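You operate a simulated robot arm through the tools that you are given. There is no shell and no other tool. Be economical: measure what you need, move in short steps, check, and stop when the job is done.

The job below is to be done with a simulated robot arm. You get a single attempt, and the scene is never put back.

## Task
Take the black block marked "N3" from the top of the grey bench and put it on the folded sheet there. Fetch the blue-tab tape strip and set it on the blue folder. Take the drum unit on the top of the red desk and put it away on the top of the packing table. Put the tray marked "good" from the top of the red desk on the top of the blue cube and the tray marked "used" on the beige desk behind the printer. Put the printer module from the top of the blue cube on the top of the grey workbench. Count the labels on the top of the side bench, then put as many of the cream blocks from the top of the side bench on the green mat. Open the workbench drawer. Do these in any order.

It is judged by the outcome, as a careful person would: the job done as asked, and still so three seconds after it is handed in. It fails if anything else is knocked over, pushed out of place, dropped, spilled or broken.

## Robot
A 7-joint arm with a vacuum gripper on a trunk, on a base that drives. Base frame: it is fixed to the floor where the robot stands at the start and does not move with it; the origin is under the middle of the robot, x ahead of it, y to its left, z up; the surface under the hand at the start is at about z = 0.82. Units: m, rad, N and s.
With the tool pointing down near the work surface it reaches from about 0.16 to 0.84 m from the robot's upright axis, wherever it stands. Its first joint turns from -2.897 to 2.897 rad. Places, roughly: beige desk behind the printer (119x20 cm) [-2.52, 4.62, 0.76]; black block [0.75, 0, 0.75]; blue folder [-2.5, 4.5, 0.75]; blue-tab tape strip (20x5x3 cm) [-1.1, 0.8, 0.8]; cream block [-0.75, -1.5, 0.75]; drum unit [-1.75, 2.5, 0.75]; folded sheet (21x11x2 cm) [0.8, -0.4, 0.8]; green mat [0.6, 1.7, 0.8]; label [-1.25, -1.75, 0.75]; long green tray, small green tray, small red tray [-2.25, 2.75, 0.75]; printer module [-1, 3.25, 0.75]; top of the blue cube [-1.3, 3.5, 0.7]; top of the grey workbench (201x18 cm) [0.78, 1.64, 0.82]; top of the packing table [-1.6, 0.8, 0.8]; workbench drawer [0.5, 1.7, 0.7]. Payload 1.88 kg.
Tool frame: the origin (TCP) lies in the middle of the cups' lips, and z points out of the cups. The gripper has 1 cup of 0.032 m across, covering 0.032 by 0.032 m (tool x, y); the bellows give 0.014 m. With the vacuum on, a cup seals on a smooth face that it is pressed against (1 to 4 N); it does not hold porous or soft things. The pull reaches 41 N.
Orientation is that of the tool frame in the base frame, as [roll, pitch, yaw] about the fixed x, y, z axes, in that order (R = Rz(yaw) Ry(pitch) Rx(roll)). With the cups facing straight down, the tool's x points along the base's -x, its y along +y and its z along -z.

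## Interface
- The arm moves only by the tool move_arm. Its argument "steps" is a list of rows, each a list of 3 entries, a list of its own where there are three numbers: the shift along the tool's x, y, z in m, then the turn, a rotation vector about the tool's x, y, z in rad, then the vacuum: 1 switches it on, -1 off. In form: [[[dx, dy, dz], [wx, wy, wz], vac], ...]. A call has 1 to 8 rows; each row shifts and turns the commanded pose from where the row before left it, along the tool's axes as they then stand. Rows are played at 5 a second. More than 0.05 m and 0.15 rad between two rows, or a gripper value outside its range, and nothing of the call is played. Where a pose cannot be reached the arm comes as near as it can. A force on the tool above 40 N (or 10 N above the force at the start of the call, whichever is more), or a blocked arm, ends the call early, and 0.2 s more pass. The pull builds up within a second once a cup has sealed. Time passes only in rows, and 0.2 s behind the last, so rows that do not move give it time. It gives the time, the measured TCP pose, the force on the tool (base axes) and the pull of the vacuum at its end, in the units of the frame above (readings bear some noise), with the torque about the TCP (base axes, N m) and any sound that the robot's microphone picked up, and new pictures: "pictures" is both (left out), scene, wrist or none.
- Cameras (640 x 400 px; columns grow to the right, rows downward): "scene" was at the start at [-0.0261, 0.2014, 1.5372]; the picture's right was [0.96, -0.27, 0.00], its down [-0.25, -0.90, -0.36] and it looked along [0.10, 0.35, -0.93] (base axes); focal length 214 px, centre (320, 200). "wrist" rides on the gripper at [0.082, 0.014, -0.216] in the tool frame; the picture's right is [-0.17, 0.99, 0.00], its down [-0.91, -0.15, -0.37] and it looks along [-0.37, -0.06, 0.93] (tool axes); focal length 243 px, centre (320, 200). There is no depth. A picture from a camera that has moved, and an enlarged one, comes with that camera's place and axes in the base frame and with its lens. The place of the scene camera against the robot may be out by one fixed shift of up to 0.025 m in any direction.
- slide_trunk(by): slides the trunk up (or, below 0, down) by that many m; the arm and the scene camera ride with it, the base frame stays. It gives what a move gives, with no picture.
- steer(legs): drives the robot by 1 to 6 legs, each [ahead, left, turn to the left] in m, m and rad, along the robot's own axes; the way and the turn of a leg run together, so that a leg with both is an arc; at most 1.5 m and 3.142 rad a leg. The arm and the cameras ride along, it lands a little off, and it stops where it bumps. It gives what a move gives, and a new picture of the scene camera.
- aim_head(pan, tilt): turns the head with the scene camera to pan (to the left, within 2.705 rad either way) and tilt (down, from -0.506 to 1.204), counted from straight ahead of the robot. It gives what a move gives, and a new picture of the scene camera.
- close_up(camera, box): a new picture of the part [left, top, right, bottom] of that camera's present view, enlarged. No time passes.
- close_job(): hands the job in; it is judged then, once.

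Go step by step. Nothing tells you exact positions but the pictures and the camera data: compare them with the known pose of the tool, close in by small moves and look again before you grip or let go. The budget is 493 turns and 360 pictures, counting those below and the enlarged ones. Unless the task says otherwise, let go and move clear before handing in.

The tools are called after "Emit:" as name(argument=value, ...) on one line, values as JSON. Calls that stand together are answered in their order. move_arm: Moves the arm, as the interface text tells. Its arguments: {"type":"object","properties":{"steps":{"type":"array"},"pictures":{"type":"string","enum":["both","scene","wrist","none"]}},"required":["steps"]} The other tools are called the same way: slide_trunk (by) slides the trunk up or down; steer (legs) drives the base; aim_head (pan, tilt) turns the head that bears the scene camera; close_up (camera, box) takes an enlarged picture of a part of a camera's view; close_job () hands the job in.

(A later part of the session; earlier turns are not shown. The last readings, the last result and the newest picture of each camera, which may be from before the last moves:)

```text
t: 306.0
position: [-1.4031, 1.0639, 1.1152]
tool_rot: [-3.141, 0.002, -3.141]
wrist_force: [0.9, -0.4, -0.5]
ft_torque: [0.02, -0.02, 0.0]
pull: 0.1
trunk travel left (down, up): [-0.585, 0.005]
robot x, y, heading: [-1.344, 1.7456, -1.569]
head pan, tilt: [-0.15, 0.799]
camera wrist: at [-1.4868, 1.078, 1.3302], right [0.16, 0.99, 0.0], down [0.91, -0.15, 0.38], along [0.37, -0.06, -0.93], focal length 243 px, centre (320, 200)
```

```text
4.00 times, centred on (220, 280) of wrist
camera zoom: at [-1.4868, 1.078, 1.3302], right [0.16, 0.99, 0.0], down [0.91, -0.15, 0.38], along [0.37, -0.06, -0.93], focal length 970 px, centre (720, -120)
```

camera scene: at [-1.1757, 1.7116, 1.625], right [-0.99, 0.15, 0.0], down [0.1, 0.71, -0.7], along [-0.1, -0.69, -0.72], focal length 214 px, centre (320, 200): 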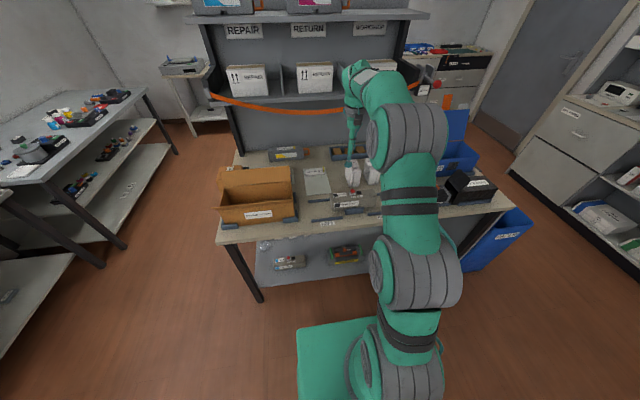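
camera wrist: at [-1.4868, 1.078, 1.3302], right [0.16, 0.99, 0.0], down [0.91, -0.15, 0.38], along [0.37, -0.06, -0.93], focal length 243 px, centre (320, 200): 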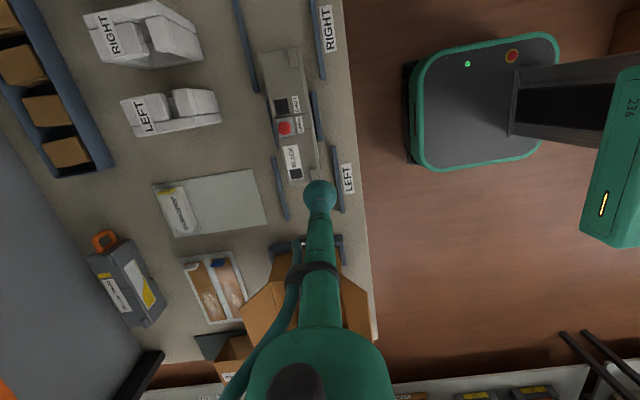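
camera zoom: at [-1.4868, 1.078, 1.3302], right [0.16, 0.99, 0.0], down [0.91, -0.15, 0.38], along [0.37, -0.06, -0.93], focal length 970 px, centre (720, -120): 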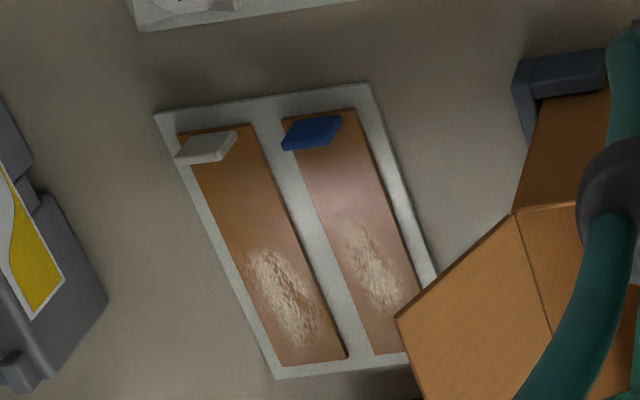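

The strips lie flat; the smooth part of the blue-tab strip is centred at (-1.123,0.774). I drive 0.25 m closer and look again.

Emit:
steer(legs=[[0.25, 0, 0]])

Emit:
move_arm(steps=[[[0, -0.04, 0], [0, 0, 0], -1], [[-0.045, 0, 0], [0, 0, 0], -1], [[-0.045, 0, 0], [0, 0, 0], -1], [[-0.045, 0, 0], [0, 0, 0], -1], [[-0.045, 0, 0], [0, 0, 0], -1], [[-0.04, 0, 0], [0, 0, 0], -1]], pictures="both")

```text
t: 307.9
position: [-1.4037, 0.8132, 1.1144]
tool_rot: [3.141, 0.001, 3.141]
wrist_force: [0.1, 0.3, 0.5]
ft_torque: [-0.01, -0.02, 0.02]
pull: 0.1
trunk travel left (down, up): [-0.585, 0.005]
robot x, y, heading: [-1.345, 1.4971, -1.573]
head pan, tilt: [-0.15, 0.799]
camera scene: at [-1.1743, 1.4609, 1.6249], right [-0.99, 0.15, 0.0], down [0.1, 0.71, -0.7], along [-0.1, -0.69, -0.72], focal length 214 px, centre (320, 200)
```

scene: 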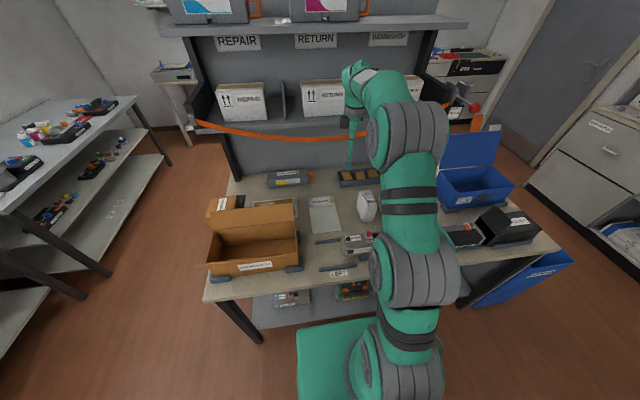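

```text
t: 309.2
position: [-1.1844, 0.7735, 1.1156]
tool_rot: [3.141, 0.001, 3.139]
wrist_force: [0.0, -0.1, 0.7]
ft_torque: [-0.01, -0.04, 0.02]
pull: 0.0
trunk travel left (down, up): [-0.585, 0.005]
robot x, y, heading: [-1.3426, 1.4947, -1.568]
head pan, tilt: [-0.15, 0.799]
camera scene: at [-1.1739, 1.4612, 1.6249], right [-0.99, 0.15, 0.0], down [0.1, 0.71, -0.7], along [-0.1, -0.69, -0.72], focal length 214 px, centre (320, 200)
camera wrist: at [-1.2654, 0.7879, 1.3312], right [0.17, 0.99, 0.0], down [0.91, -0.16, 0.38], along [0.37, -0.06, -0.93], focal length 243 px, centre (320, 200)
```

scene: 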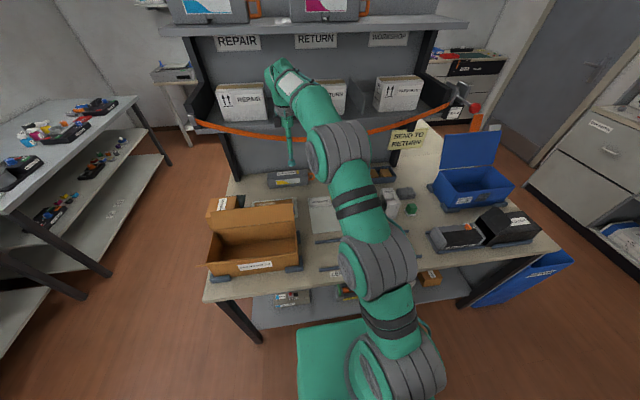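
wrist: 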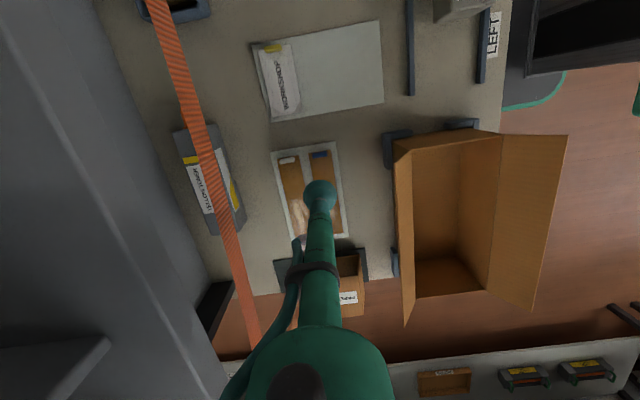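

Emit:
move_arm(steps=[[[-0.03, 0, 0.03], [0, 0, 0], -1], [[-0.03, 0, 0.035], [0, 0, 0], -1], [[0, 0, 0.05], [0, 0, 0], -1], [[0, 0, 0.05], [0, 0, 0], -1], [[0, 0, 0.02], [0, 0, 0], -1]], pictures="none")

Emit:
close_up(camera="wrist", box=[200, 70, 440, 220])

```text
t: 310.4
position: [-1.1247, 0.7724, 0.9313]
tool_rot: [-3.141, 0.003, 3.142]
wrist_force: [-0.6, -0.2, -0.1]
ft_torque: [0.02, 0.02, 0.03]
pull: 0.0
trunk travel left (down, up): [-0.585, 0.005]
robot x, y, heading: [-1.3443, 1.4925, -1.564]
head pan, tilt: [-0.15, 0.799]
```

```text
2.67 times, centred on (320, 145) of wrist
camera zoom: at [-1.2056, 0.7871, 1.1452], right [0.17, 0.99, 0.0], down [0.91, -0.15, 0.38], along [0.37, -0.06, -0.93], focal length 647 px, centre (320, 347)
```

zoom: 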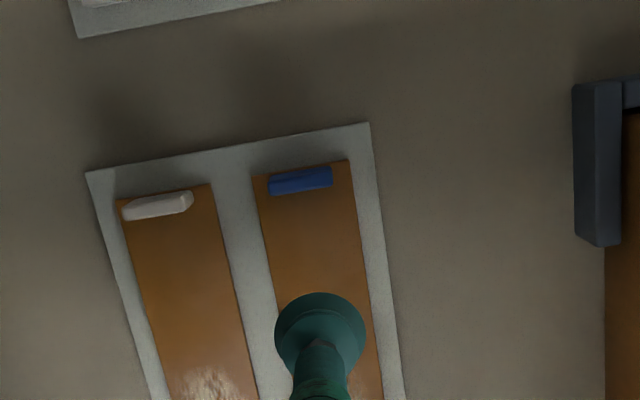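

Landing point is on the smooth section, centred. I lower with vacuum on.

Emit:
move_arm(steps=[[[0, 0, 0.045], [0, 0, 0], 1], [[0, 0, 0.025], [0, 0, 0], 1], [[0, 0, 0.012], [0, 0, 0], 1], [[0, 0, 0.006], [0, 0, 0], 1]], pictures="none")

Emit:
close_up(camera="wrist", box=[200, 100, 440, 250])

```text
t: 311.4
position: [-1.1229, 0.7733, 0.8432]
tool_rot: [3.141, 0.0, 3.139]
wrist_force: [0.0, 0.2, 0.0]
ft_torque: [0.04, -0.02, 0.02]
pull: 0.1
trunk travel left (down, up): [-0.585, 0.005]
robot x, y, heading: [-1.3401, 1.4934, -1.569]
head pan, tilt: [-0.15, 0.799]
```

```text
2.67 times, centred on (320, 175) of wrist
camera zoom: at [-1.2052, 0.7874, 1.0574], right [0.17, 0.99, 0.0], down [0.91, -0.15, 0.38], along [0.37, -0.06, -0.93], focal length 647 px, centre (320, 267)
```

zoom: 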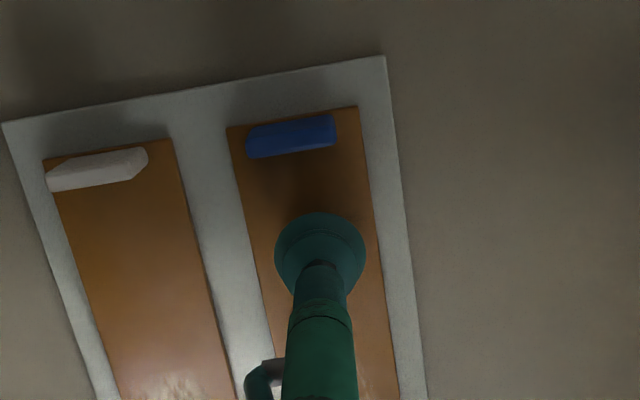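

Emit:
move_arm(steps=[[[0, 0, 0.006], [0, 0, 0], 1], [[0, 0, 0.005], [0, 0, 0], 1], [[0, 0, 0.004], [0, 0, 0], 1], [[0, 0, 0], [0, 0, 0], 1]], pictures="none")

```text
t: 312.4
position: [-1.1237, 0.7748, 0.8253]
tool_rot: [3.137, -0.001, 3.14]
wrist_force: [-0.3, 2.1, -12.2]
ft_torque: [-0.06, 0.11, -0.03]
pull: 40.0
trunk travel left (down, up): [-0.585, 0.005]
robot x, y, heading: [-1.3413, 1.4985, -1.565]
head pan, tilt: [-0.15, 0.799]
```

Emit:
move_arm(steps=[[[0, 0, -0.004], [0, 0, 0], 1], [[0, 0, -0.008], [0, 0, 0], 1], [[0, 0, -0.015], [0, 0, 0], 1], [[0, 0, -0.02], [0, 0, 0], 1]], pictures="both")

```text
t: 313.4
position: [-1.1227, 0.7731, 0.8754]
tool_rot: [-3.141, 0.003, 3.138]
wrist_force: [-0.9, -0.7, -0.1]
ft_torque: [-0.01, 0.01, -0.01]
pull: 40.5
trunk travel left (down, up): [-0.585, 0.005]
robot x, y, heading: [-1.3502, 1.4954, -1.569]
head pan, tilt: [-0.15, 0.799]
camera scene: at [-1.1742, 1.4614, 1.6249], right [-0.99, 0.15, 0.0], down [0.1, 0.71, -0.7], along [-0.1, -0.69, -0.72], focal length 214 px, centre (320, 200)
camera wrist: at [-1.2054, 0.7874, 1.0901], right [0.17, 0.99, 0.0], down [0.91, -0.15, 0.38], along [0.37, -0.06, -0.93], focal length 243 px, centre (320, 200)
```

scene: 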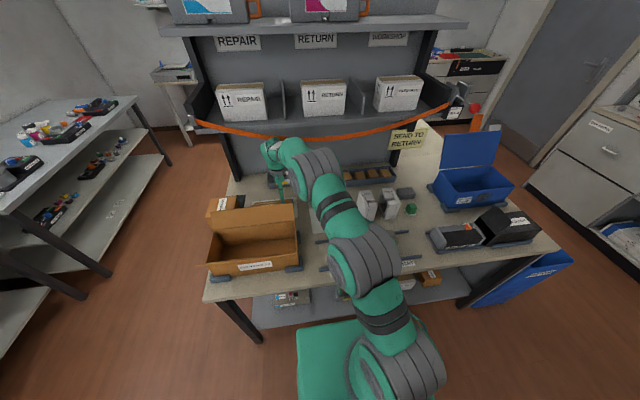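
wrist: 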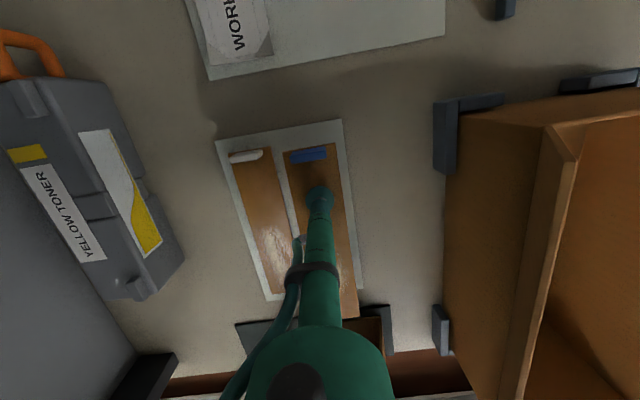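

The blue-tab strip is held. I lift straight up, then withdraw west and back.

Emit:
move_arm(steps=[[[0, 0, -0.04], [0, 0, 0], 1], [[0, 0, -0.05], [0, 0, 0], 1], [[0, 0, -0.05], [0, 0, 0], 1], [[0, 0, -0.05], [0, 0, 0], 1], [[0, 0, -0.05], [0, 0, 0], 1], [[0.05, 0, 0], [0, 0, 0], 1], [[0.05, 0, 0], [0, 0, 0], 1], [[0.05, 0, 0], [0, 0, 0], 1]], pictures="none")

Emit:
move_arm(steps=[[[0.05, 0, 0], [0, 0, 0], 1], [[0.04, 0.03, 0], [0, 0, 0], 1], [[0, 0.045, 0], [0, 0, 0], 1], [[0, 0.045, 0], [0, 0, 0], 1], [[0, 0.045, 0], [0, 0, 0], 1], [[0, 0.045, 0], [0, 0, 0], 1]], pictures="wrist")

```text
t: 315.2
position: [-1.2726, 0.775, 1.1155]
tool_rot: [3.141, 0.003, -3.141]
wrist_force: [0.3, -0.8, -0.2]
ft_torque: [-0.01, 0.01, -0.02]
pull: 40.9
trunk travel left (down, up): [-0.585, 0.005]
robot x, y, heading: [-1.3441, 1.4956, -1.565]
head pan, tilt: [-0.15, 0.799]
```

```text
t: 316.6
position: [-1.362, 0.9867, 1.1139]
tool_rot: [-3.141, 0.002, -3.141]
wrist_force: [0.0, 0.3, -0.2]
ft_torque: [0.03, -0.01, 0.02]
pull: 40.6
trunk travel left (down, up): [-0.585, 0.005]
robot x, y, heading: [-1.3432, 1.4962, -1.565]
head pan, tilt: [-0.15, 0.799]
camera wrist: at [-1.4454, 1.0008, 1.3284], right [0.17, 0.99, 0.0], down [0.91, -0.15, 0.38], along [0.37, -0.06, -0.93], focal length 243 px, centre (320, 200)
```

wrist: 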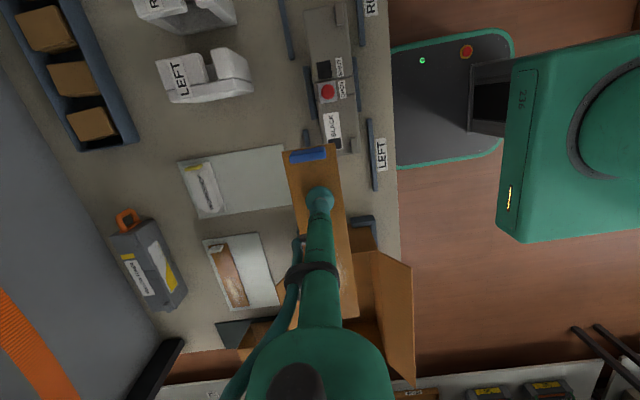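

I back off, turn north and drive up the aisle to find a way to the beige desk.

Emit:
steer(legs=[[-0.25, 0, 0], [0, 0, 1.571], [0, 0, 1.571], [0, -0.95, 0], [1.3, 0, 0]])

Emit:
aim_head(pan=0.5, tilt=0.35)

```text
t: 336.8
position: [-0.357, 3.5489, 1.1144]
tool_rot: [3.141, 0.001, -0.005]
wrist_force: [0.4, -0.6, -0.8]
ft_torque: [0.02, -0.02, -0.01]
pull: 40.7
trunk travel left (down, up): [-0.585, 0.005]
robot x, y, heading: [-0.3767, 3.0403, 1.567]
head pan, tilt: [-0.15, 0.799]
camera scene: at [-0.5112, 3.0418, 1.6249], right [0.99, -0.15, 0.0], down [-0.11, -0.71, -0.7], along [0.1, 0.69, -0.72], focal length 214 px, centre (320, 200)
```

scene: 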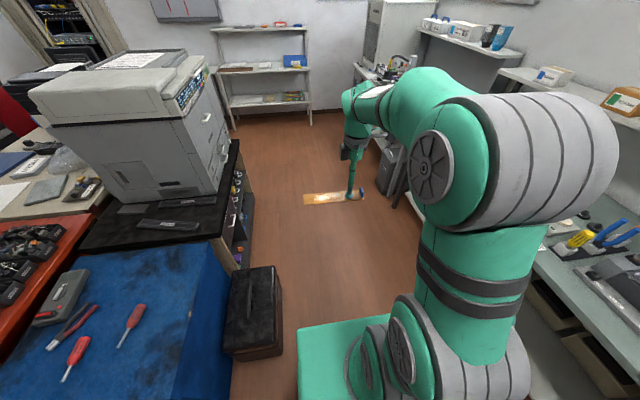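

```text
t: 337.9
position: [-0.3563, 3.5495, 1.1121]
tool_rot: [3.141, 0.002, -0.005]
wrist_force: [-0.7, 0.0, 0.2]
ft_torque: [-0.03, -0.02, -0.02]
pull: 40.2
trunk travel left (down, up): [-0.585, 0.005]
robot x, y, heading: [-0.3793, 3.0384, 1.568]
head pan, tilt: [0.499, 0.351]
camera scene: at [-0.5678, 3.0439, 1.6645], right [0.88, 0.48, 0.0], down [0.16, -0.3, -0.94], along [-0.45, 0.83, -0.34], focal length 214 px, centre (320, 200)
```

scene: 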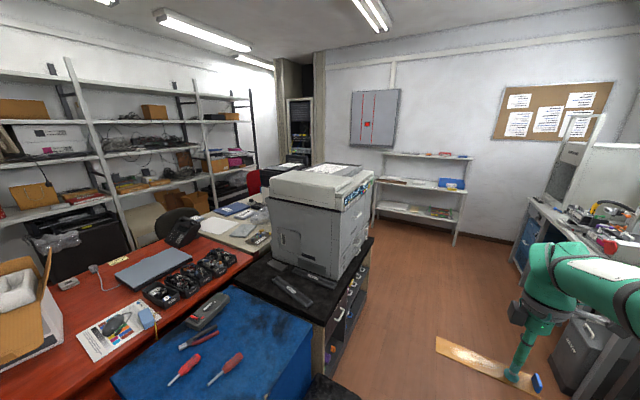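

The north aisle is open. I drive up past the printer and look west.

Emit:
steer(legs=[[1.2, 0, 0], [1.0, 0, 0]])

Emit:
aim_head(pan=1.57, tilt=0.45)

```text
t: 348.7
position: [-0.3638, 5.7432, 1.1143]
tool_rot: [3.141, 0.002, -0.006]
wrist_force: [-0.4, 0.5, 0.0]
ft_torque: [0.0, 0.0, -0.02]
pull: 41.4
trunk travel left (down, up): [-0.585, 0.005]
robot x, y, heading: [-0.3837, 5.231, 1.573]
head pan, tilt: [0.499, 0.351]
camera scene: at [-0.5734, 5.238, 1.6646], right [0.88, 0.48, 0.0], down [0.16, -0.3, -0.94], along [-0.45, 0.82, -0.34], focal length 214 px, centre (320, 200)
```

scene: 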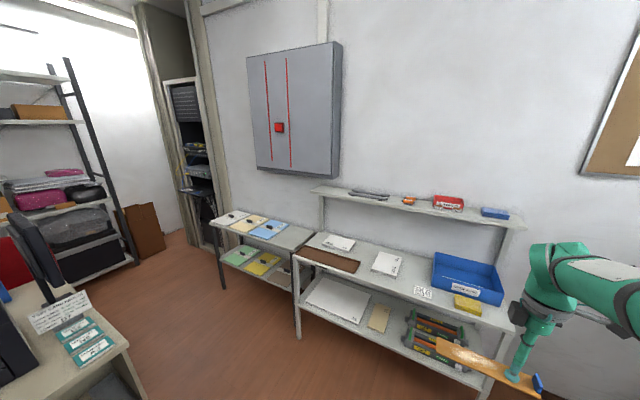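

```text
t: 350.0
position: [-0.3635, 5.7431, 1.1132]
tool_rot: [-3.141, 0.001, -0.005]
wrist_force: [-0.4, -0.4, 0.0]
ft_torque: [-0.02, 0.01, 0.02]
pull: 41.0
trunk travel left (down, up): [-0.585, 0.005]
robot x, y, heading: [-0.3827, 5.229, 1.571]
head pan, tilt: [1.571, 0.45]
camera scene: at [-0.6207, 5.1562, 1.6554], right [0.0, 1.0, 0.0], down [0.44, 0.0, -0.9], along [-0.9, 0.0, -0.44], focal length 214 px, centre (320, 200)
```

scene: 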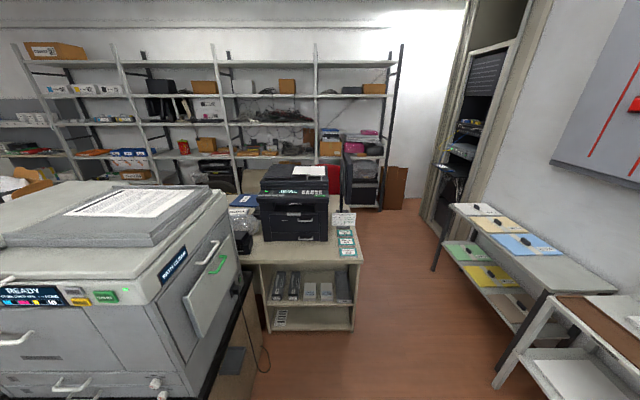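

The beige desk carries a small black printer at its east end. I turn west and go round its north side to look.

Emit:
steer(legs=[[0, 0, 1.571], [0, -0.6, 0], [1.1, 0, 0]])

Emit:
aim_head(pan=0.7, tilt=0.6)

```text
t: 362.5
position: [-1.9996, 5.8458, 1.1136]
tool_rot: [-3.141, 0.003, 1.571]
wrist_force: [-0.9, 0.7, 0.3]
ft_torque: [-0.01, 0.05, -0.03]
pull: 40.9
trunk travel left (down, up): [-0.585, 0.005]
robot x, y, heading: [-1.4872, 5.8259, -3.137]
head pan, tilt: [1.571, 0.45]
camera scene: at [-1.4078, 5.5558, 1.6554], right [-1.0, 0.0, 0.0], down [0.0, 0.44, -0.9], along [0.0, -0.9, -0.44], focal length 214 px, centre (320, 200)
```

scene: 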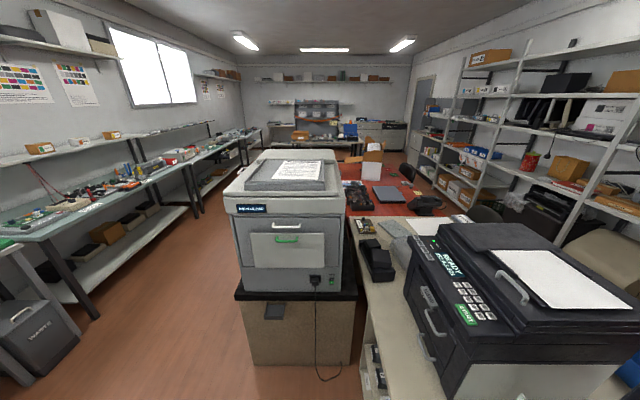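

```text
t: 363.6
position: [-1.9988, 5.8455, 1.1136]
tool_rot: [-3.141, 0.0, 1.571]
wrist_force: [1.0, -0.3, -1.2]
ft_torque: [-0.01, 0.01, 0.0]
pull: 41.0
trunk travel left (down, up): [-0.585, 0.005]
robot x, y, heading: [-1.4874, 5.8265, -3.135]
head pan, tilt: [0.7, 0.6]
camera scene: at [-1.4754, 5.5904, 1.6418], right [-0.65, 0.76, 0.0], down [0.43, 0.37, -0.83], along [-0.63, -0.53, -0.56], focal length 214 px, centre (320, 200)
```

scene: 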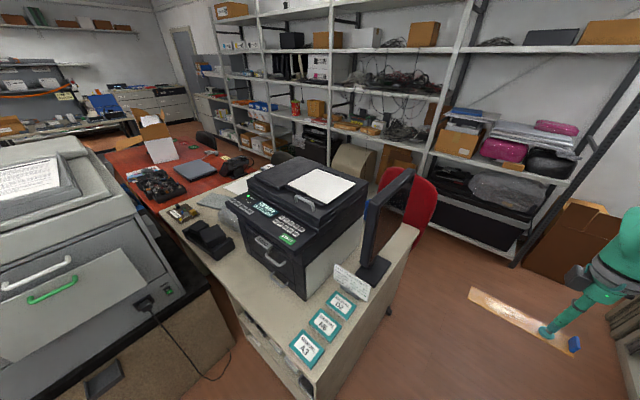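

The desk runs north–south; its free strip and the folder are on the west side behind the black printer. I go further west to inspect the aisle there.

Emit:
steer(legs=[[0.85, 0, 0]])

Emit:
aim_head(pan=1.2, tilt=0.75)

```text
t: 368.1
position: [-2.8479, 5.8325, 1.1138]
tool_rot: [3.14, 0.002, 1.582]
wrist_force: [-0.8, 0.2, 0.1]
ft_torque: [-0.04, 0.0, -0.01]
pull: 41.2
trunk travel left (down, up): [-0.585, 0.005]
robot x, y, heading: [-2.3336, 5.8206, -3.13]
head pan, tilt: [0.7, 0.6]
camera scene: at [-2.3214, 5.5821, 1.6418], right [-0.66, 0.76, 0.0], down [0.43, 0.37, -0.83], along [-0.62, -0.54, -0.56], focal length 214 px, centre (320, 200)
```

scene: 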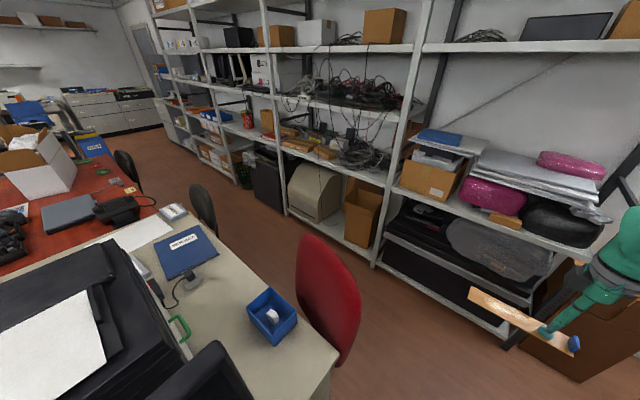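

```text
t: 369.1
position: [-2.8482, 5.8324, 1.1149]
tool_rot: [3.141, 0.002, 1.582]
wrist_force: [1.2, -0.5, -0.1]
ft_torque: [-0.02, -0.01, -0.01]
pull: 40.5
trunk travel left (down, up): [-0.585, 0.005]
robot x, y, heading: [-2.3336, 5.8203, -3.123]
head pan, tilt: [1.201, 0.75]
camera scene: at [-2.2834, 5.5624, 1.629], right [-0.94, 0.35, 0.0], down [0.24, 0.64, -0.73], along [-0.25, -0.69, -0.68], focal length 214 px, centre (320, 200)
```

scene: 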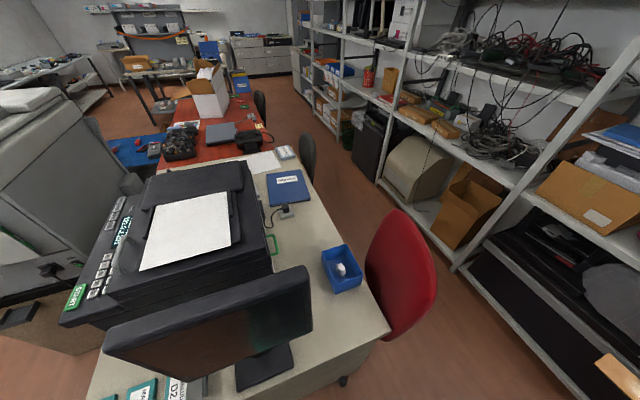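

West of the desk is reachable only from the south (the red chair blocks the north end). I drive round: back east, south along the aisle, then west below the red desk.

Emit:
steer(legs=[[-1.0, 0, 0], [-0.95, 0, 0], [0, 0, 1.563], [1.3, 0, 0], [1.3, 0, 0], [1.3, 0, 0]])

```text
t: 400.9
position: [-0.4607, 1.4396, 1.1146]
tool_rot: [-3.139, 0.002, 3.134]
wrist_force: [-0.1, 0.7, 0.0]
ft_torque: [-0.03, 0.03, 0.02]
pull: 41.0
trunk travel left (down, up): [-0.585, 0.005]
robot x, y, heading: [-0.4392, 1.9522, -1.572]
head pan, tilt: [1.201, 0.75]
camera scene: at [-0.1795, 1.9644, 1.6289], right [-0.36, -0.93, 0.0], down [-0.64, 0.25, -0.73], along [0.68, -0.27, -0.68], focal length 214 px, centre (320, 200)
```

scene: 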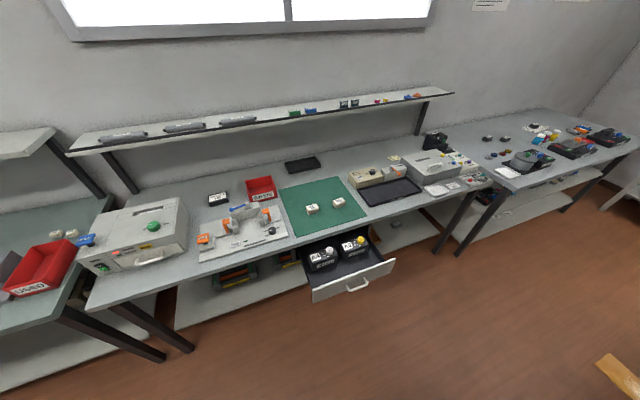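

Emit:
steer(legs=[[0, 0, -1.571], [0.8, 0.18, 0], [1.4, 0, 0]])

Emit:
aim_head(pan=-0.6, tilt=0.6)

```text
t: 415.7
position: [-3.1522, 1.7806, 1.1145]
tool_rot: [3.141, 0.002, 1.577]
wrist_force: [0.2, 0.0, 0.3]
ft_torque: [0.04, 0.0, -0.02]
pull: 41.3
trunk travel left (down, up): [-0.585, 0.005]
robot x, y, heading: [-2.6375, 1.7706, -3.128]
head pan, tilt: [1.201, 0.75]
camera scene: at [-2.5901, 1.5088, 1.6289], right [-0.94, 0.35, 0.0], down [0.24, 0.64, -0.73], along [-0.26, -0.68, -0.68], focal length 214 px, centre (320, 200)
```

scene: 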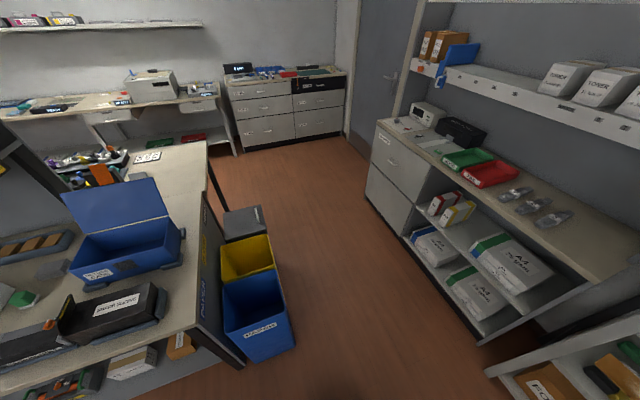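

```text
t: 417.5
position: [-3.1518, 1.7805, 1.1143]
tool_rot: [-3.141, 0.002, 1.578]
wrist_force: [0.3, -0.5, -0.7]
ft_torque: [-0.01, 0.0, -0.03]
pull: 40.6
trunk travel left (down, up): [-0.585, 0.005]
robot x, y, heading: [-2.639, 1.7686, -3.131]
head pan, tilt: [-0.6, 0.6]
camera scene: at [-2.6345, 1.6354, 1.6418], right [0.55, 0.83, 0.0], down [0.47, -0.31, -0.83], along [-0.69, 0.46, -0.56], focal length 214 px, centre (320, 200)
```

scene: 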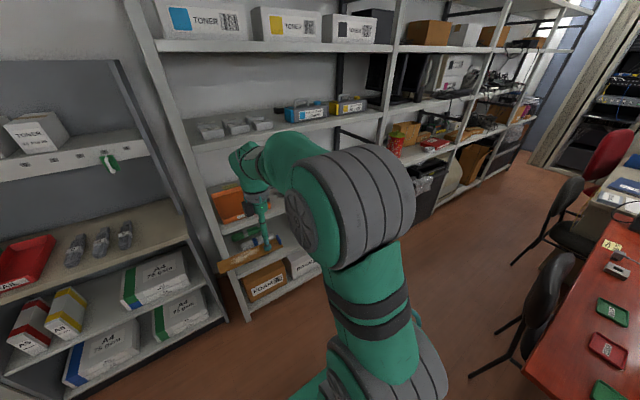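

The corridor west of the red desk is about 0.85 m wide. I turn north, strafe to x≈-3.22 and drive up.

Emit:
steer(legs=[[0, 0, -1.581], [0, 0.58, 0], [1.3, 0, 0]])

Emit:
aim_head(pan=-0.3, tilt=0.6)

```text
t: 430.8
position: [-3.1656, 3.5883, 1.1139]
tool_rot: [-3.141, 0.002, -0.025]
wrist_force: [0.2, -0.1, 0.1]
ft_torque: [0.0, -0.01, -0.04]
pull: 40.5
trunk travel left (down, up): [-0.585, 0.005]
robot x, y, heading: [-3.1999, 3.0774, 1.552]
head pan, tilt: [-0.6, 0.6]
camera scene: at [-3.2923, 3.0771, 1.6418], right [0.81, -0.58, 0.0], down [-0.33, -0.46, -0.83], along [0.48, 0.67, -0.56], focal length 214 px, centre (320, 200)
```

scene: 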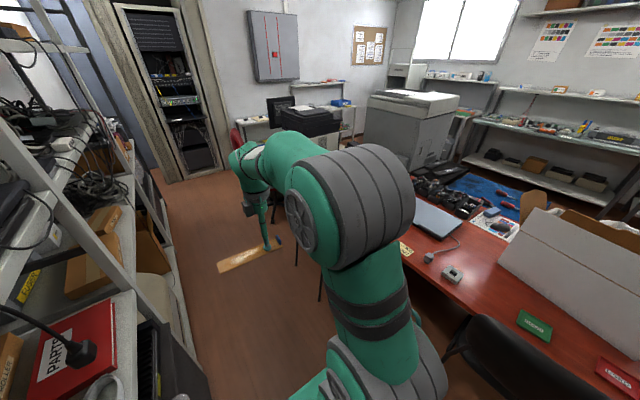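

```text
t: 431.6
position: [-3.166, 3.5878, 1.1134]
tool_rot: [3.141, 0.002, -0.027]
wrist_force: [-0.5, -0.1, 0.6]
ft_torque: [0.0, -0.04, 0.0]
pull: 40.4
trunk travel left (down, up): [-0.585, 0.005]
robot x, y, heading: [-3.1985, 3.0746, 1.552]
head pan, tilt: [-0.3, 0.6]
camera scene: at [-3.3158, 3.089, 1.6418], right [0.95, -0.32, 0.0], down [-0.18, -0.54, -0.83], along [0.26, 0.78, -0.56], focal length 214 px, centre (320, 200)
```

scene: 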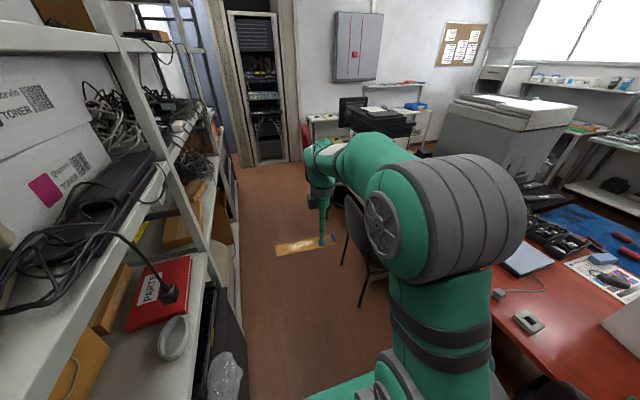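

Emit:
steer(legs=[[0.7, 0.02, 0.019], [0.65, 0.01, 0]])

Emit:
aim_head(pan=-1.2, tilt=0.75)

```text
t: 438.7
position: [-3.1883, 4.9429, 1.1138]
tool_rot: [-3.141, 0.001, -0.013]
wrist_force: [-0.4, -0.7, 0.0]
ft_torque: [0.01, 0.03, -0.02]
pull: 40.9
trunk travel left (down, up): [-0.585, 0.005]
robot x, y, heading: [-3.2124, 4.4326, 1.561]
head pan, tilt: [-0.3, 0.6]
camera scene: at [-3.3321, 4.4413, 1.6418], right [0.95, -0.3, 0.0], down [-0.17, -0.54, -0.83], along [0.25, 0.79, -0.56], focal length 214 px, centre (320, 200)
```

scene: 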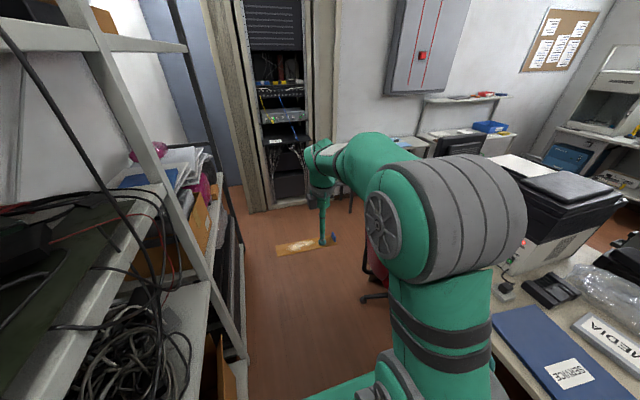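

```text
t: 439.9
position: [-3.1879, 4.9426, 1.1142]
tool_rot: [-3.141, 0.002, -0.013]
wrist_force: [-0.5, -0.2, 0.3]
ft_torque: [-0.01, 0.0, -0.01]
pull: 40.1
trunk travel left (down, up): [-0.585, 0.005]
robot x, y, heading: [-3.2174, 4.4318, 1.561]
head pan, tilt: [-1.201, 0.75]
camera scene: at [-3.2814, 4.3864, 1.629], right [0.36, -0.93, 0.0], down [-0.64, -0.24, -0.73], along [0.68, 0.26, -0.68], focal length 214 px, centre (320, 200)
```

scene: 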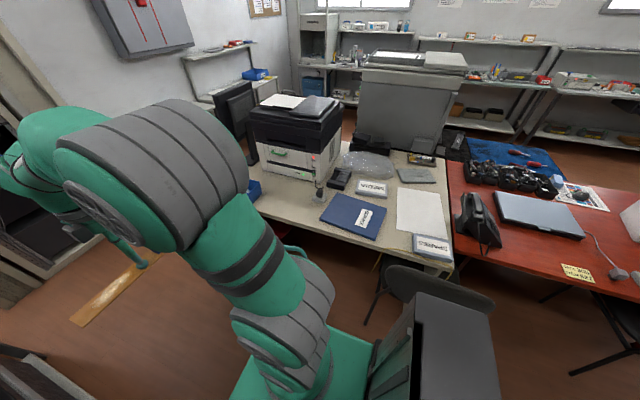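

The blue "SERVICE" folder spans about x −2.58…−2.34, y 4.35…4.66. I turn the strip so it lies along y, then carry it over.

Emit:
move_arm(steps=[[[0, 0, 0], [0, 0, 0.1416], 1], [[0, 0, 0], [0, 0, 0.1416], 1], [[0, 0, 0], [0, 0, 0.1416], 1], [[0, 0, 0], [0, 0, 0.1416], 1], [[0, 0, 0], [0, 0, 0.1416], 1], [[0, 0, 0], [0, 0, 0.1416], 1], [[0, 0, 0], [0, 0, 0.1416], 1], [[0, 0, 0], [0, 0, 0.1416], 1]], pictures="none")

Emit:
move_arm(steps=[[[0, 0, 0], [0, 0, 0.1416], 1], [[0, 0, 0], [0, 0, 0.1416], 1], [[0, 0, 0], [0, 0, 0.1416], 1], [[0.027, -0.0405, 0], [0, 0, 0], 1], [[0.027, -0.0405, 0], [0, 0, 0], 1], [[0.027, -0.0405, 0], [0, 0, 0], 1], [[0.027, -0.0405, 0], [0, 0, 0], 1], [[0.027, -0.0405, 0], [0, 0, 0], 1]], pictures="none")

Emit:
move_arm(steps=[[[0.027, -0.0405, 0], [0, 0, 0], 1], [[0.027, -0.0405, 0], [0, 0, 0], 1], [[0.027, -0.0405, 0], [0, 0, 0], 1], [[0.027, -0.0405, 0], [0, 0, 0], 1], [[0.027, -0.0405, 0], [0, 0, 0], 1], [[0.027, -0.0405, 0], [0, 0, 0], 1], [[0.027, -0.0405, 0], [0, 0, 0], 1], [[0.027, -0.0405, 0], [0, 0, 0], 1]], pictures="both")

```text
t: 441.7
position: [-3.1896, 4.9426, 1.1133]
tool_rot: [3.139, -0.001, -1.146]
wrist_force: [-0.5, 0.9, 1.0]
ft_torque: [0.02, -0.04, -0.05]
pull: 41.1
trunk travel left (down, up): [-0.585, 0.005]
robot x, y, heading: [-3.2134, 4.4324, 1.563]
head pan, tilt: [-1.201, 0.75]
```

```text
t: 443.5
position: [-2.9856, 4.8067, 1.1116]
tool_rot: [3.14, 0.0, -1.57]
wrist_force: [0.2, 0.2, -0.4]
ft_torque: [-0.02, 0.0, -0.02]
pull: 40.4
trunk travel left (down, up): [-0.585, 0.005]
robot x, y, heading: [-3.2145, 4.4315, 1.566]
head pan, tilt: [-1.201, 0.75]
```

```text
t: 445.3
position: [-2.6622, 4.5918, 1.1124]
tool_rot: [3.139, 0.0, -1.568]
wrist_force: [-1.1, 0.4, 0.2]
ft_torque: [-0.01, -0.02, -0.02]
pull: 40.5
trunk travel left (down, up): [-0.585, 0.005]
robot x, y, heading: [-3.214, 4.4344, 1.564]
head pan, tilt: [-1.201, 0.75]
camera scene: at [-3.2809, 4.3862, 1.629], right [0.35, -0.94, 0.0], down [-0.64, -0.24, -0.73], along [0.68, 0.26, -0.68], focal length 214 px, centre (320, 200)
camera wrist: at [-2.6745, 4.5104, 1.3273], right [-0.99, 0.16, 0.0], down [0.15, 0.91, 0.37], along [0.06, 0.37, -0.93], focal length 243 px, centre (320, 200)
```

scene: 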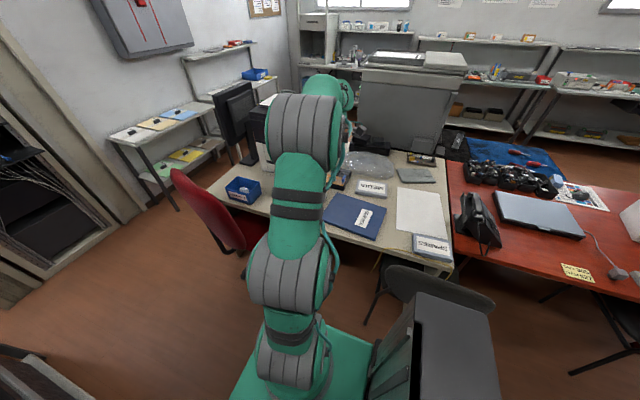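
wrist: 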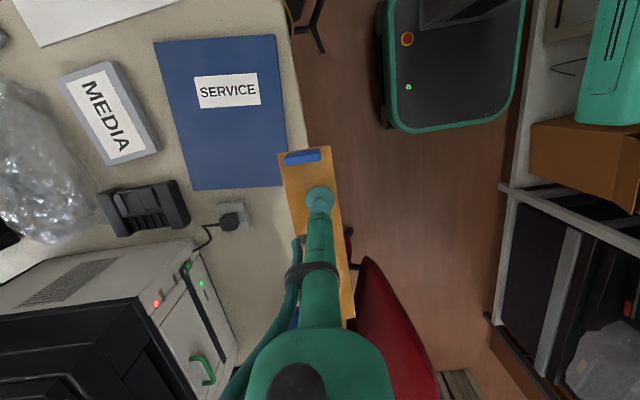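

Strip and folder are clear in view (folder centre ≈ (-2.469,4.518)). I move over it, align the strip and lower.

Emit:
move_arm(steps=[[[0.0276, -0.0374, 0], [0, 0, 0.1], 1], [[0.0313, -0.0345, 0], [0, 0, 0.1], 1], [[0.0345, -0.0312, 0], [0, 0, 0], 1], [[0.0345, -0.0312, 0], [0, 0, 0], 1], [[0.0345, -0.0312, 0], [0, 0, 0], 1], [[0, 0, 0.05], [0, 0, 0], 1], [[0, 0, 0.05], [0, 0, 0], 1], [[0, 0, 0.05], [0, 0, 0], 1]], pictures="wrist")

```text
t: 447.1
position: [-2.5214, 4.4101, 0.9634]
tool_rot: [-3.141, -0.001, -1.77]
wrist_force: [-0.1, 0.1, 0.0]
ft_torque: [0.02, -0.03, -0.02]
pull: 40.3
trunk travel left (down, up): [-0.585, 0.005]
robot x, y, heading: [-3.2134, 4.4316, 1.567]
head pan, tilt: [-1.201, 0.75]
camera wrist: at [-2.5511, 4.3335, 1.1779], right [-0.93, 0.36, 0.0], down [0.33, 0.87, 0.37], along [0.13, 0.35, -0.93], focal length 243 px, centre (320, 200)
```

wrist: 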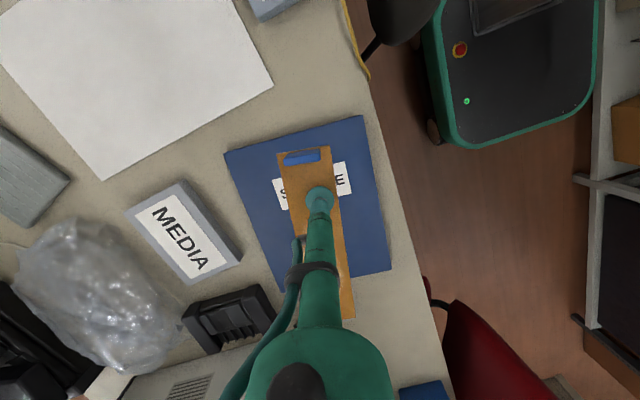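

Emit:
move_arm(steps=[[[-0.0367, -0.0303, 0], [0, 0, 0], 1], [[0, 0, 0.05], [0, 0, 0], 1], [[0, 0, 0.05], [0, 0, 0], 1], [[0, 0, 0.03], [0, 0, 0], 1]], pictures="wrist")

```text
t: 448.1
position: [-2.485, 4.4412, 0.8331]
tool_rot: [3.14, 0.001, -1.768]
wrist_force: [-0.1, -0.5, 0.7]
ft_torque: [0.01, 0.02, -0.01]
pull: 41.0
trunk travel left (down, up): [-0.585, 0.005]
robot x, y, heading: [-3.2098, 4.4309, 1.562]
head pan, tilt: [-1.201, 0.75]
camera wrist: at [-2.5145, 4.3632, 1.0485], right [-0.93, 0.36, 0.0], down [0.33, 0.87, 0.37], along [0.13, 0.35, -0.93], focal length 243 px, centre (320, 200)
```

wrist: 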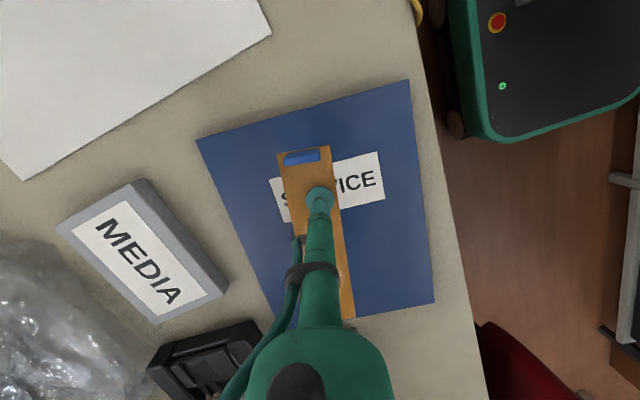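

Emit:
move_arm(steps=[[[0, 0, 0.03], [0, 0, 0], 1], [[0, 0, 0.012], [0, 0, 0], 1], [[0, 0, 0.006], [0, 0, 0], 1], [[0, 0, 0.005], [0, 0, 0], 1]], pictures="wrist")

```text
t: 449.1
position: [-2.4839, 4.44, 0.7797]
tool_rot: [3.14, -0.001, -1.769]
wrist_force: [0.1, 0.3, -0.2]
ft_torque: [-0.02, -0.02, -0.01]
pull: 41.0
trunk travel left (down, up): [-0.585, 0.005]
robot x, y, heading: [-3.2101, 4.4311, 1.559]
head pan, tilt: [-1.201, 0.75]
camera wrist: at [-2.5146, 4.3634, 0.9947], right [-0.93, 0.36, 0.0], down [0.33, 0.87, 0.37], along [0.13, 0.35, -0.93], focal length 243 px, centre (320, 200)
```

wrist: 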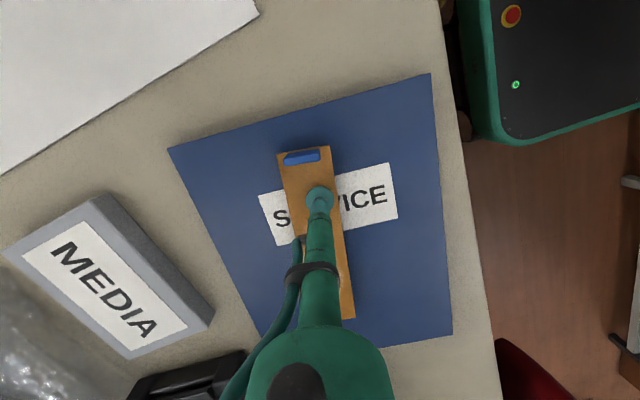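

Emit:
move_arm(steps=[[[0, 0, 0.006], [0, 0, 0], 1], [[0, 0, 0.005], [0, 0, 0], 1], [[0, 0, 0.005], [0, 0, 0], 1]], pictures="none")

```text
t: 449.9
position: [-2.4834, 4.4407, 0.7699]
tool_rot: [-3.135, 0.001, -1.768]
wrist_force: [-8.7, 1.8, 28.4]
ft_torque: [-0.11, 0.06, -0.27]
pull: 40.4
trunk travel left (down, up): [-0.585, 0.005]
robot x, y, heading: [-3.2144, 4.4339, 1.564]
head pan, tilt: [-1.201, 0.75]
```

Contact. I ease off slightly, release and rise.

Emit:
move_arm(steps=[[[0, 0, -0.004], [0, 0, 0], 1], [[0, 0, 0], [0, 0, 0], -1], [[0, 0, 0], [0, 0, 0], -1], [[0, 0, 0], [0, 0, 0], -1], [[0, 0, 0], [0, 0, 0], -1], [[0, 0, -0.02], [0, 0, 0], -1], [[0, 0, -0.05], [0, 0, 0], -1], [[0, 0, -0.05], [0, 0, 0], -1]], pictures="wrist")

```text
t: 451.7
position: [-2.4875, 4.4408, 0.8882]
tool_rot: [3.136, -0.001, -1.772]
wrist_force: [-0.2, -0.2, -0.4]
ft_torque: [0.01, 0.01, 0.02]
pull: 0.0
trunk travel left (down, up): [-0.585, 0.005]
robot x, y, heading: [-3.2145, 4.4332, 1.567]
head pan, tilt: [-1.201, 0.75]
camera wrist: at [-2.5156, 4.3627, 1.1034], right [-0.93, 0.36, 0.0], down [0.33, 0.87, 0.37], along [0.13, 0.35, -0.93], focal length 243 px, centre (320, 200)
```

wrist: 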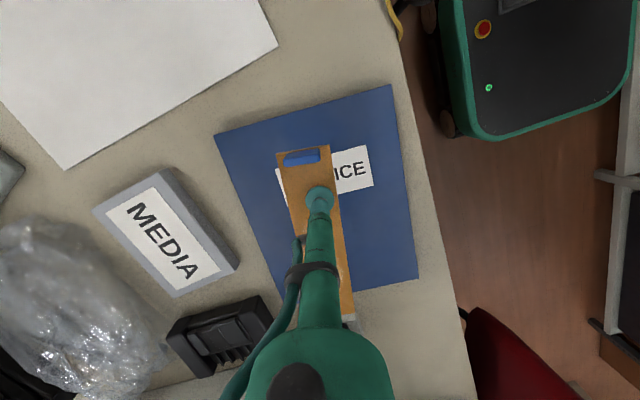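

The strip seems still to hang on the cup though the pull is 0. I wait and look closely.

Emit:
move_arm(steps=[[[0, 0, 0], [0, 0, 0], -1], [[0, 0, 0], [0, 0, 0], -1]], pictures="scene")

Emit:
close_up(camera="wrist", box=[220, 120, 440, 340])

Emit:
close_up(camera="scene", box=[240, 100, 440, 260])

```text
t: 452.3
position: [-2.4864, 4.4403, 0.8894]
tool_rot: [3.14, -0.002, -1.769]
wrist_force: [0.2, 0.3, -0.1]
ft_torque: [0.0, -0.01, -0.02]
pull: 0.1
trunk travel left (down, up): [-0.585, 0.005]
robot x, y, heading: [-3.2112, 4.4347, 1.566]
head pan, tilt: [-1.201, 0.75]
camera scene: at [-3.2812, 4.3862, 1.6289], right [0.35, -0.94, 0.0], down [-0.64, -0.24, -0.73], along [0.68, 0.26, -0.68], focal length 214 px, centre (320, 200)
```

scene: 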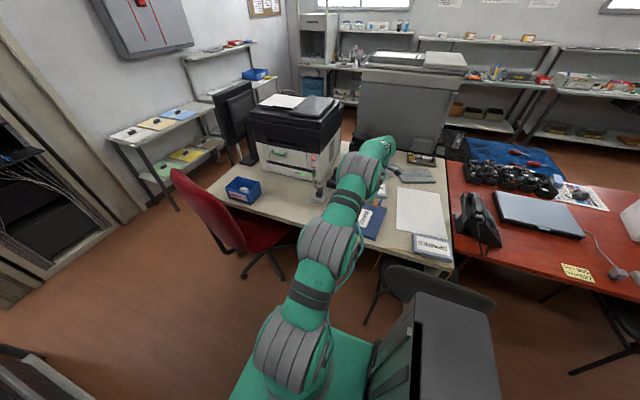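

```text
1.82 times, centred on (330, 230) of wrist
camera zoom: at [-2.5151, 4.3627, 1.1041], right [-0.93, 0.36, 0.0], down [0.33, 0.87, 0.37], along [0.13, 0.35, -0.93], focal length 441 px, centre (302, 146)
```

zoom: 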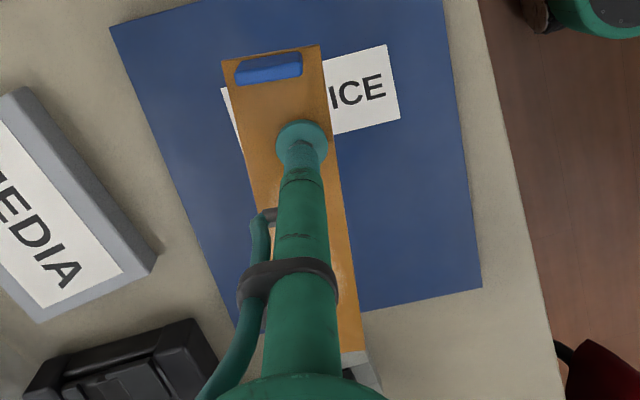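

```text
2.50 times, centred on (340, 180) of scene
camera zoom: at [-3.2812, 4.3862, 1.6289], right [0.35, -0.94, 0.0], down [-0.64, -0.24, -0.73], along [0.68, 0.26, -0.68], focal length 536 px, centre (270, 250)
```

zoom: 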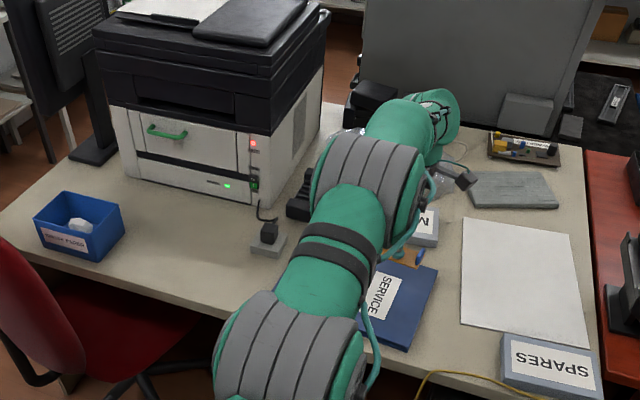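

The strip clings to the cup even with the vacuum off. I set it back on the folder and try to peel the cup off by tilting it while lifting.

Emit:
move_arm(steps=[[[0, 0, 0.05], [0, 0, 0], -1], [[0, 0, 0.05], [0, 0, 0], -1], [[0, 0, 0.012], [0, 0, 0], -1], [[0, 0, 0.004], [0, 0, 0], -1], [[0, 0, 0], [0, 0, 0], -1], [[0, 0, 0], [0, 0, 0], -1], [[0, 0, 0], [0, 0, 0], -1]], pictures="none")

Emit:
move_arm(steps=[[[0, 0, -0.003], [0, 0.1, 0], -1], [[0, 0, -0.003], [0, 0.1, 0], -1], [[0, 0, -0.004], [0, 0.1, 0], -1], [[0, 0, -0.006], [0, 0, 0], -1], [[0, 0, -0.01], [0, 0, 0], -1], [[0, 0, -0.03], [0, 0, 0], -1]], pictures="wrist")

```text
t: 453.9
position: [-2.485, 4.4407, 0.7723]
tool_rot: [3.14, 0.0, -1.769]
wrist_force: [-0.2, 0.3, 0.1]
ft_torque: [-0.02, -0.01, -0.01]
pull: 0.0
trunk travel left (down, up): [-0.585, 0.005]
robot x, y, heading: [-3.2137, 4.4381, 1.56]
head pan, tilt: [-1.201, 0.75]
```

```text
t: 455.3
position: [-2.4836, 4.4554, 0.8247]
tool_rot: [3.14, -0.302, -1.768]
wrist_force: [0.0, 0.1, 0.1]
ft_torque: [0.06, 0.01, -0.02]
pull: 0.0
trunk travel left (down, up): [-0.585, 0.005]
robot x, y, heading: [-3.211, 4.4362, 1.562]
head pan, tilt: [-1.201, 0.75]
camera wrist: at [-2.4992, 4.4442, 1.0547], right [-0.94, 0.35, -0.05], down [0.34, 0.93, 0.09], along [0.07, 0.06, -1.0], focal length 243 px, centre (320, 200)
```

wrist: 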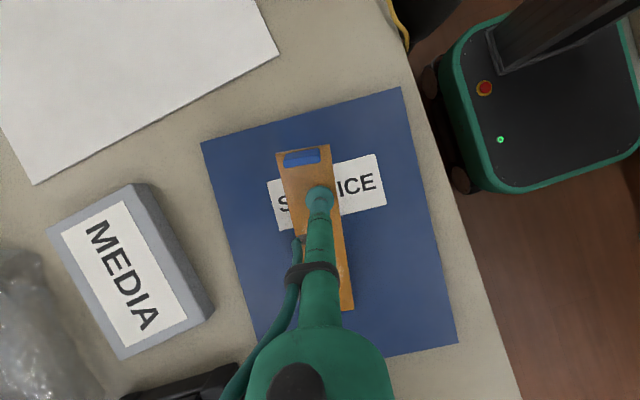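

Emit:
move_arm(steps=[[[0, 0, 0], [0, -0.1, 0], -1], [[0, 0, 0], [0, -0.1, 0], -1], [[0, 0, 0], [0, -0.1, 0], -1], [[0.014, 0, 0.03], [0, 0, 0], -1], [[0, 0, 0.018], [0, 0, 0], -1], [[0, 0, 0.005], [0, 0, 0], -1], [[0, 0, 0.004], [0, 0, 0], -1], [[0, 0, 0.0], [0, 0, 0], -1]], pictures="none")

```text
t: 457.1
position: [-2.4842, 4.4399, 0.768]
tool_rot: [3.14, 0.0, -1.769]
wrist_force: [1.1, -1.0, 1.9]
ft_torque: [-0.01, 0.0, 0.02]
pull: 0.0
trunk travel left (down, up): [-0.585, 0.005]
robot x, y, heading: [-3.2127, 4.4327, 1.561]
head pan, tilt: [-1.201, 0.75]
```

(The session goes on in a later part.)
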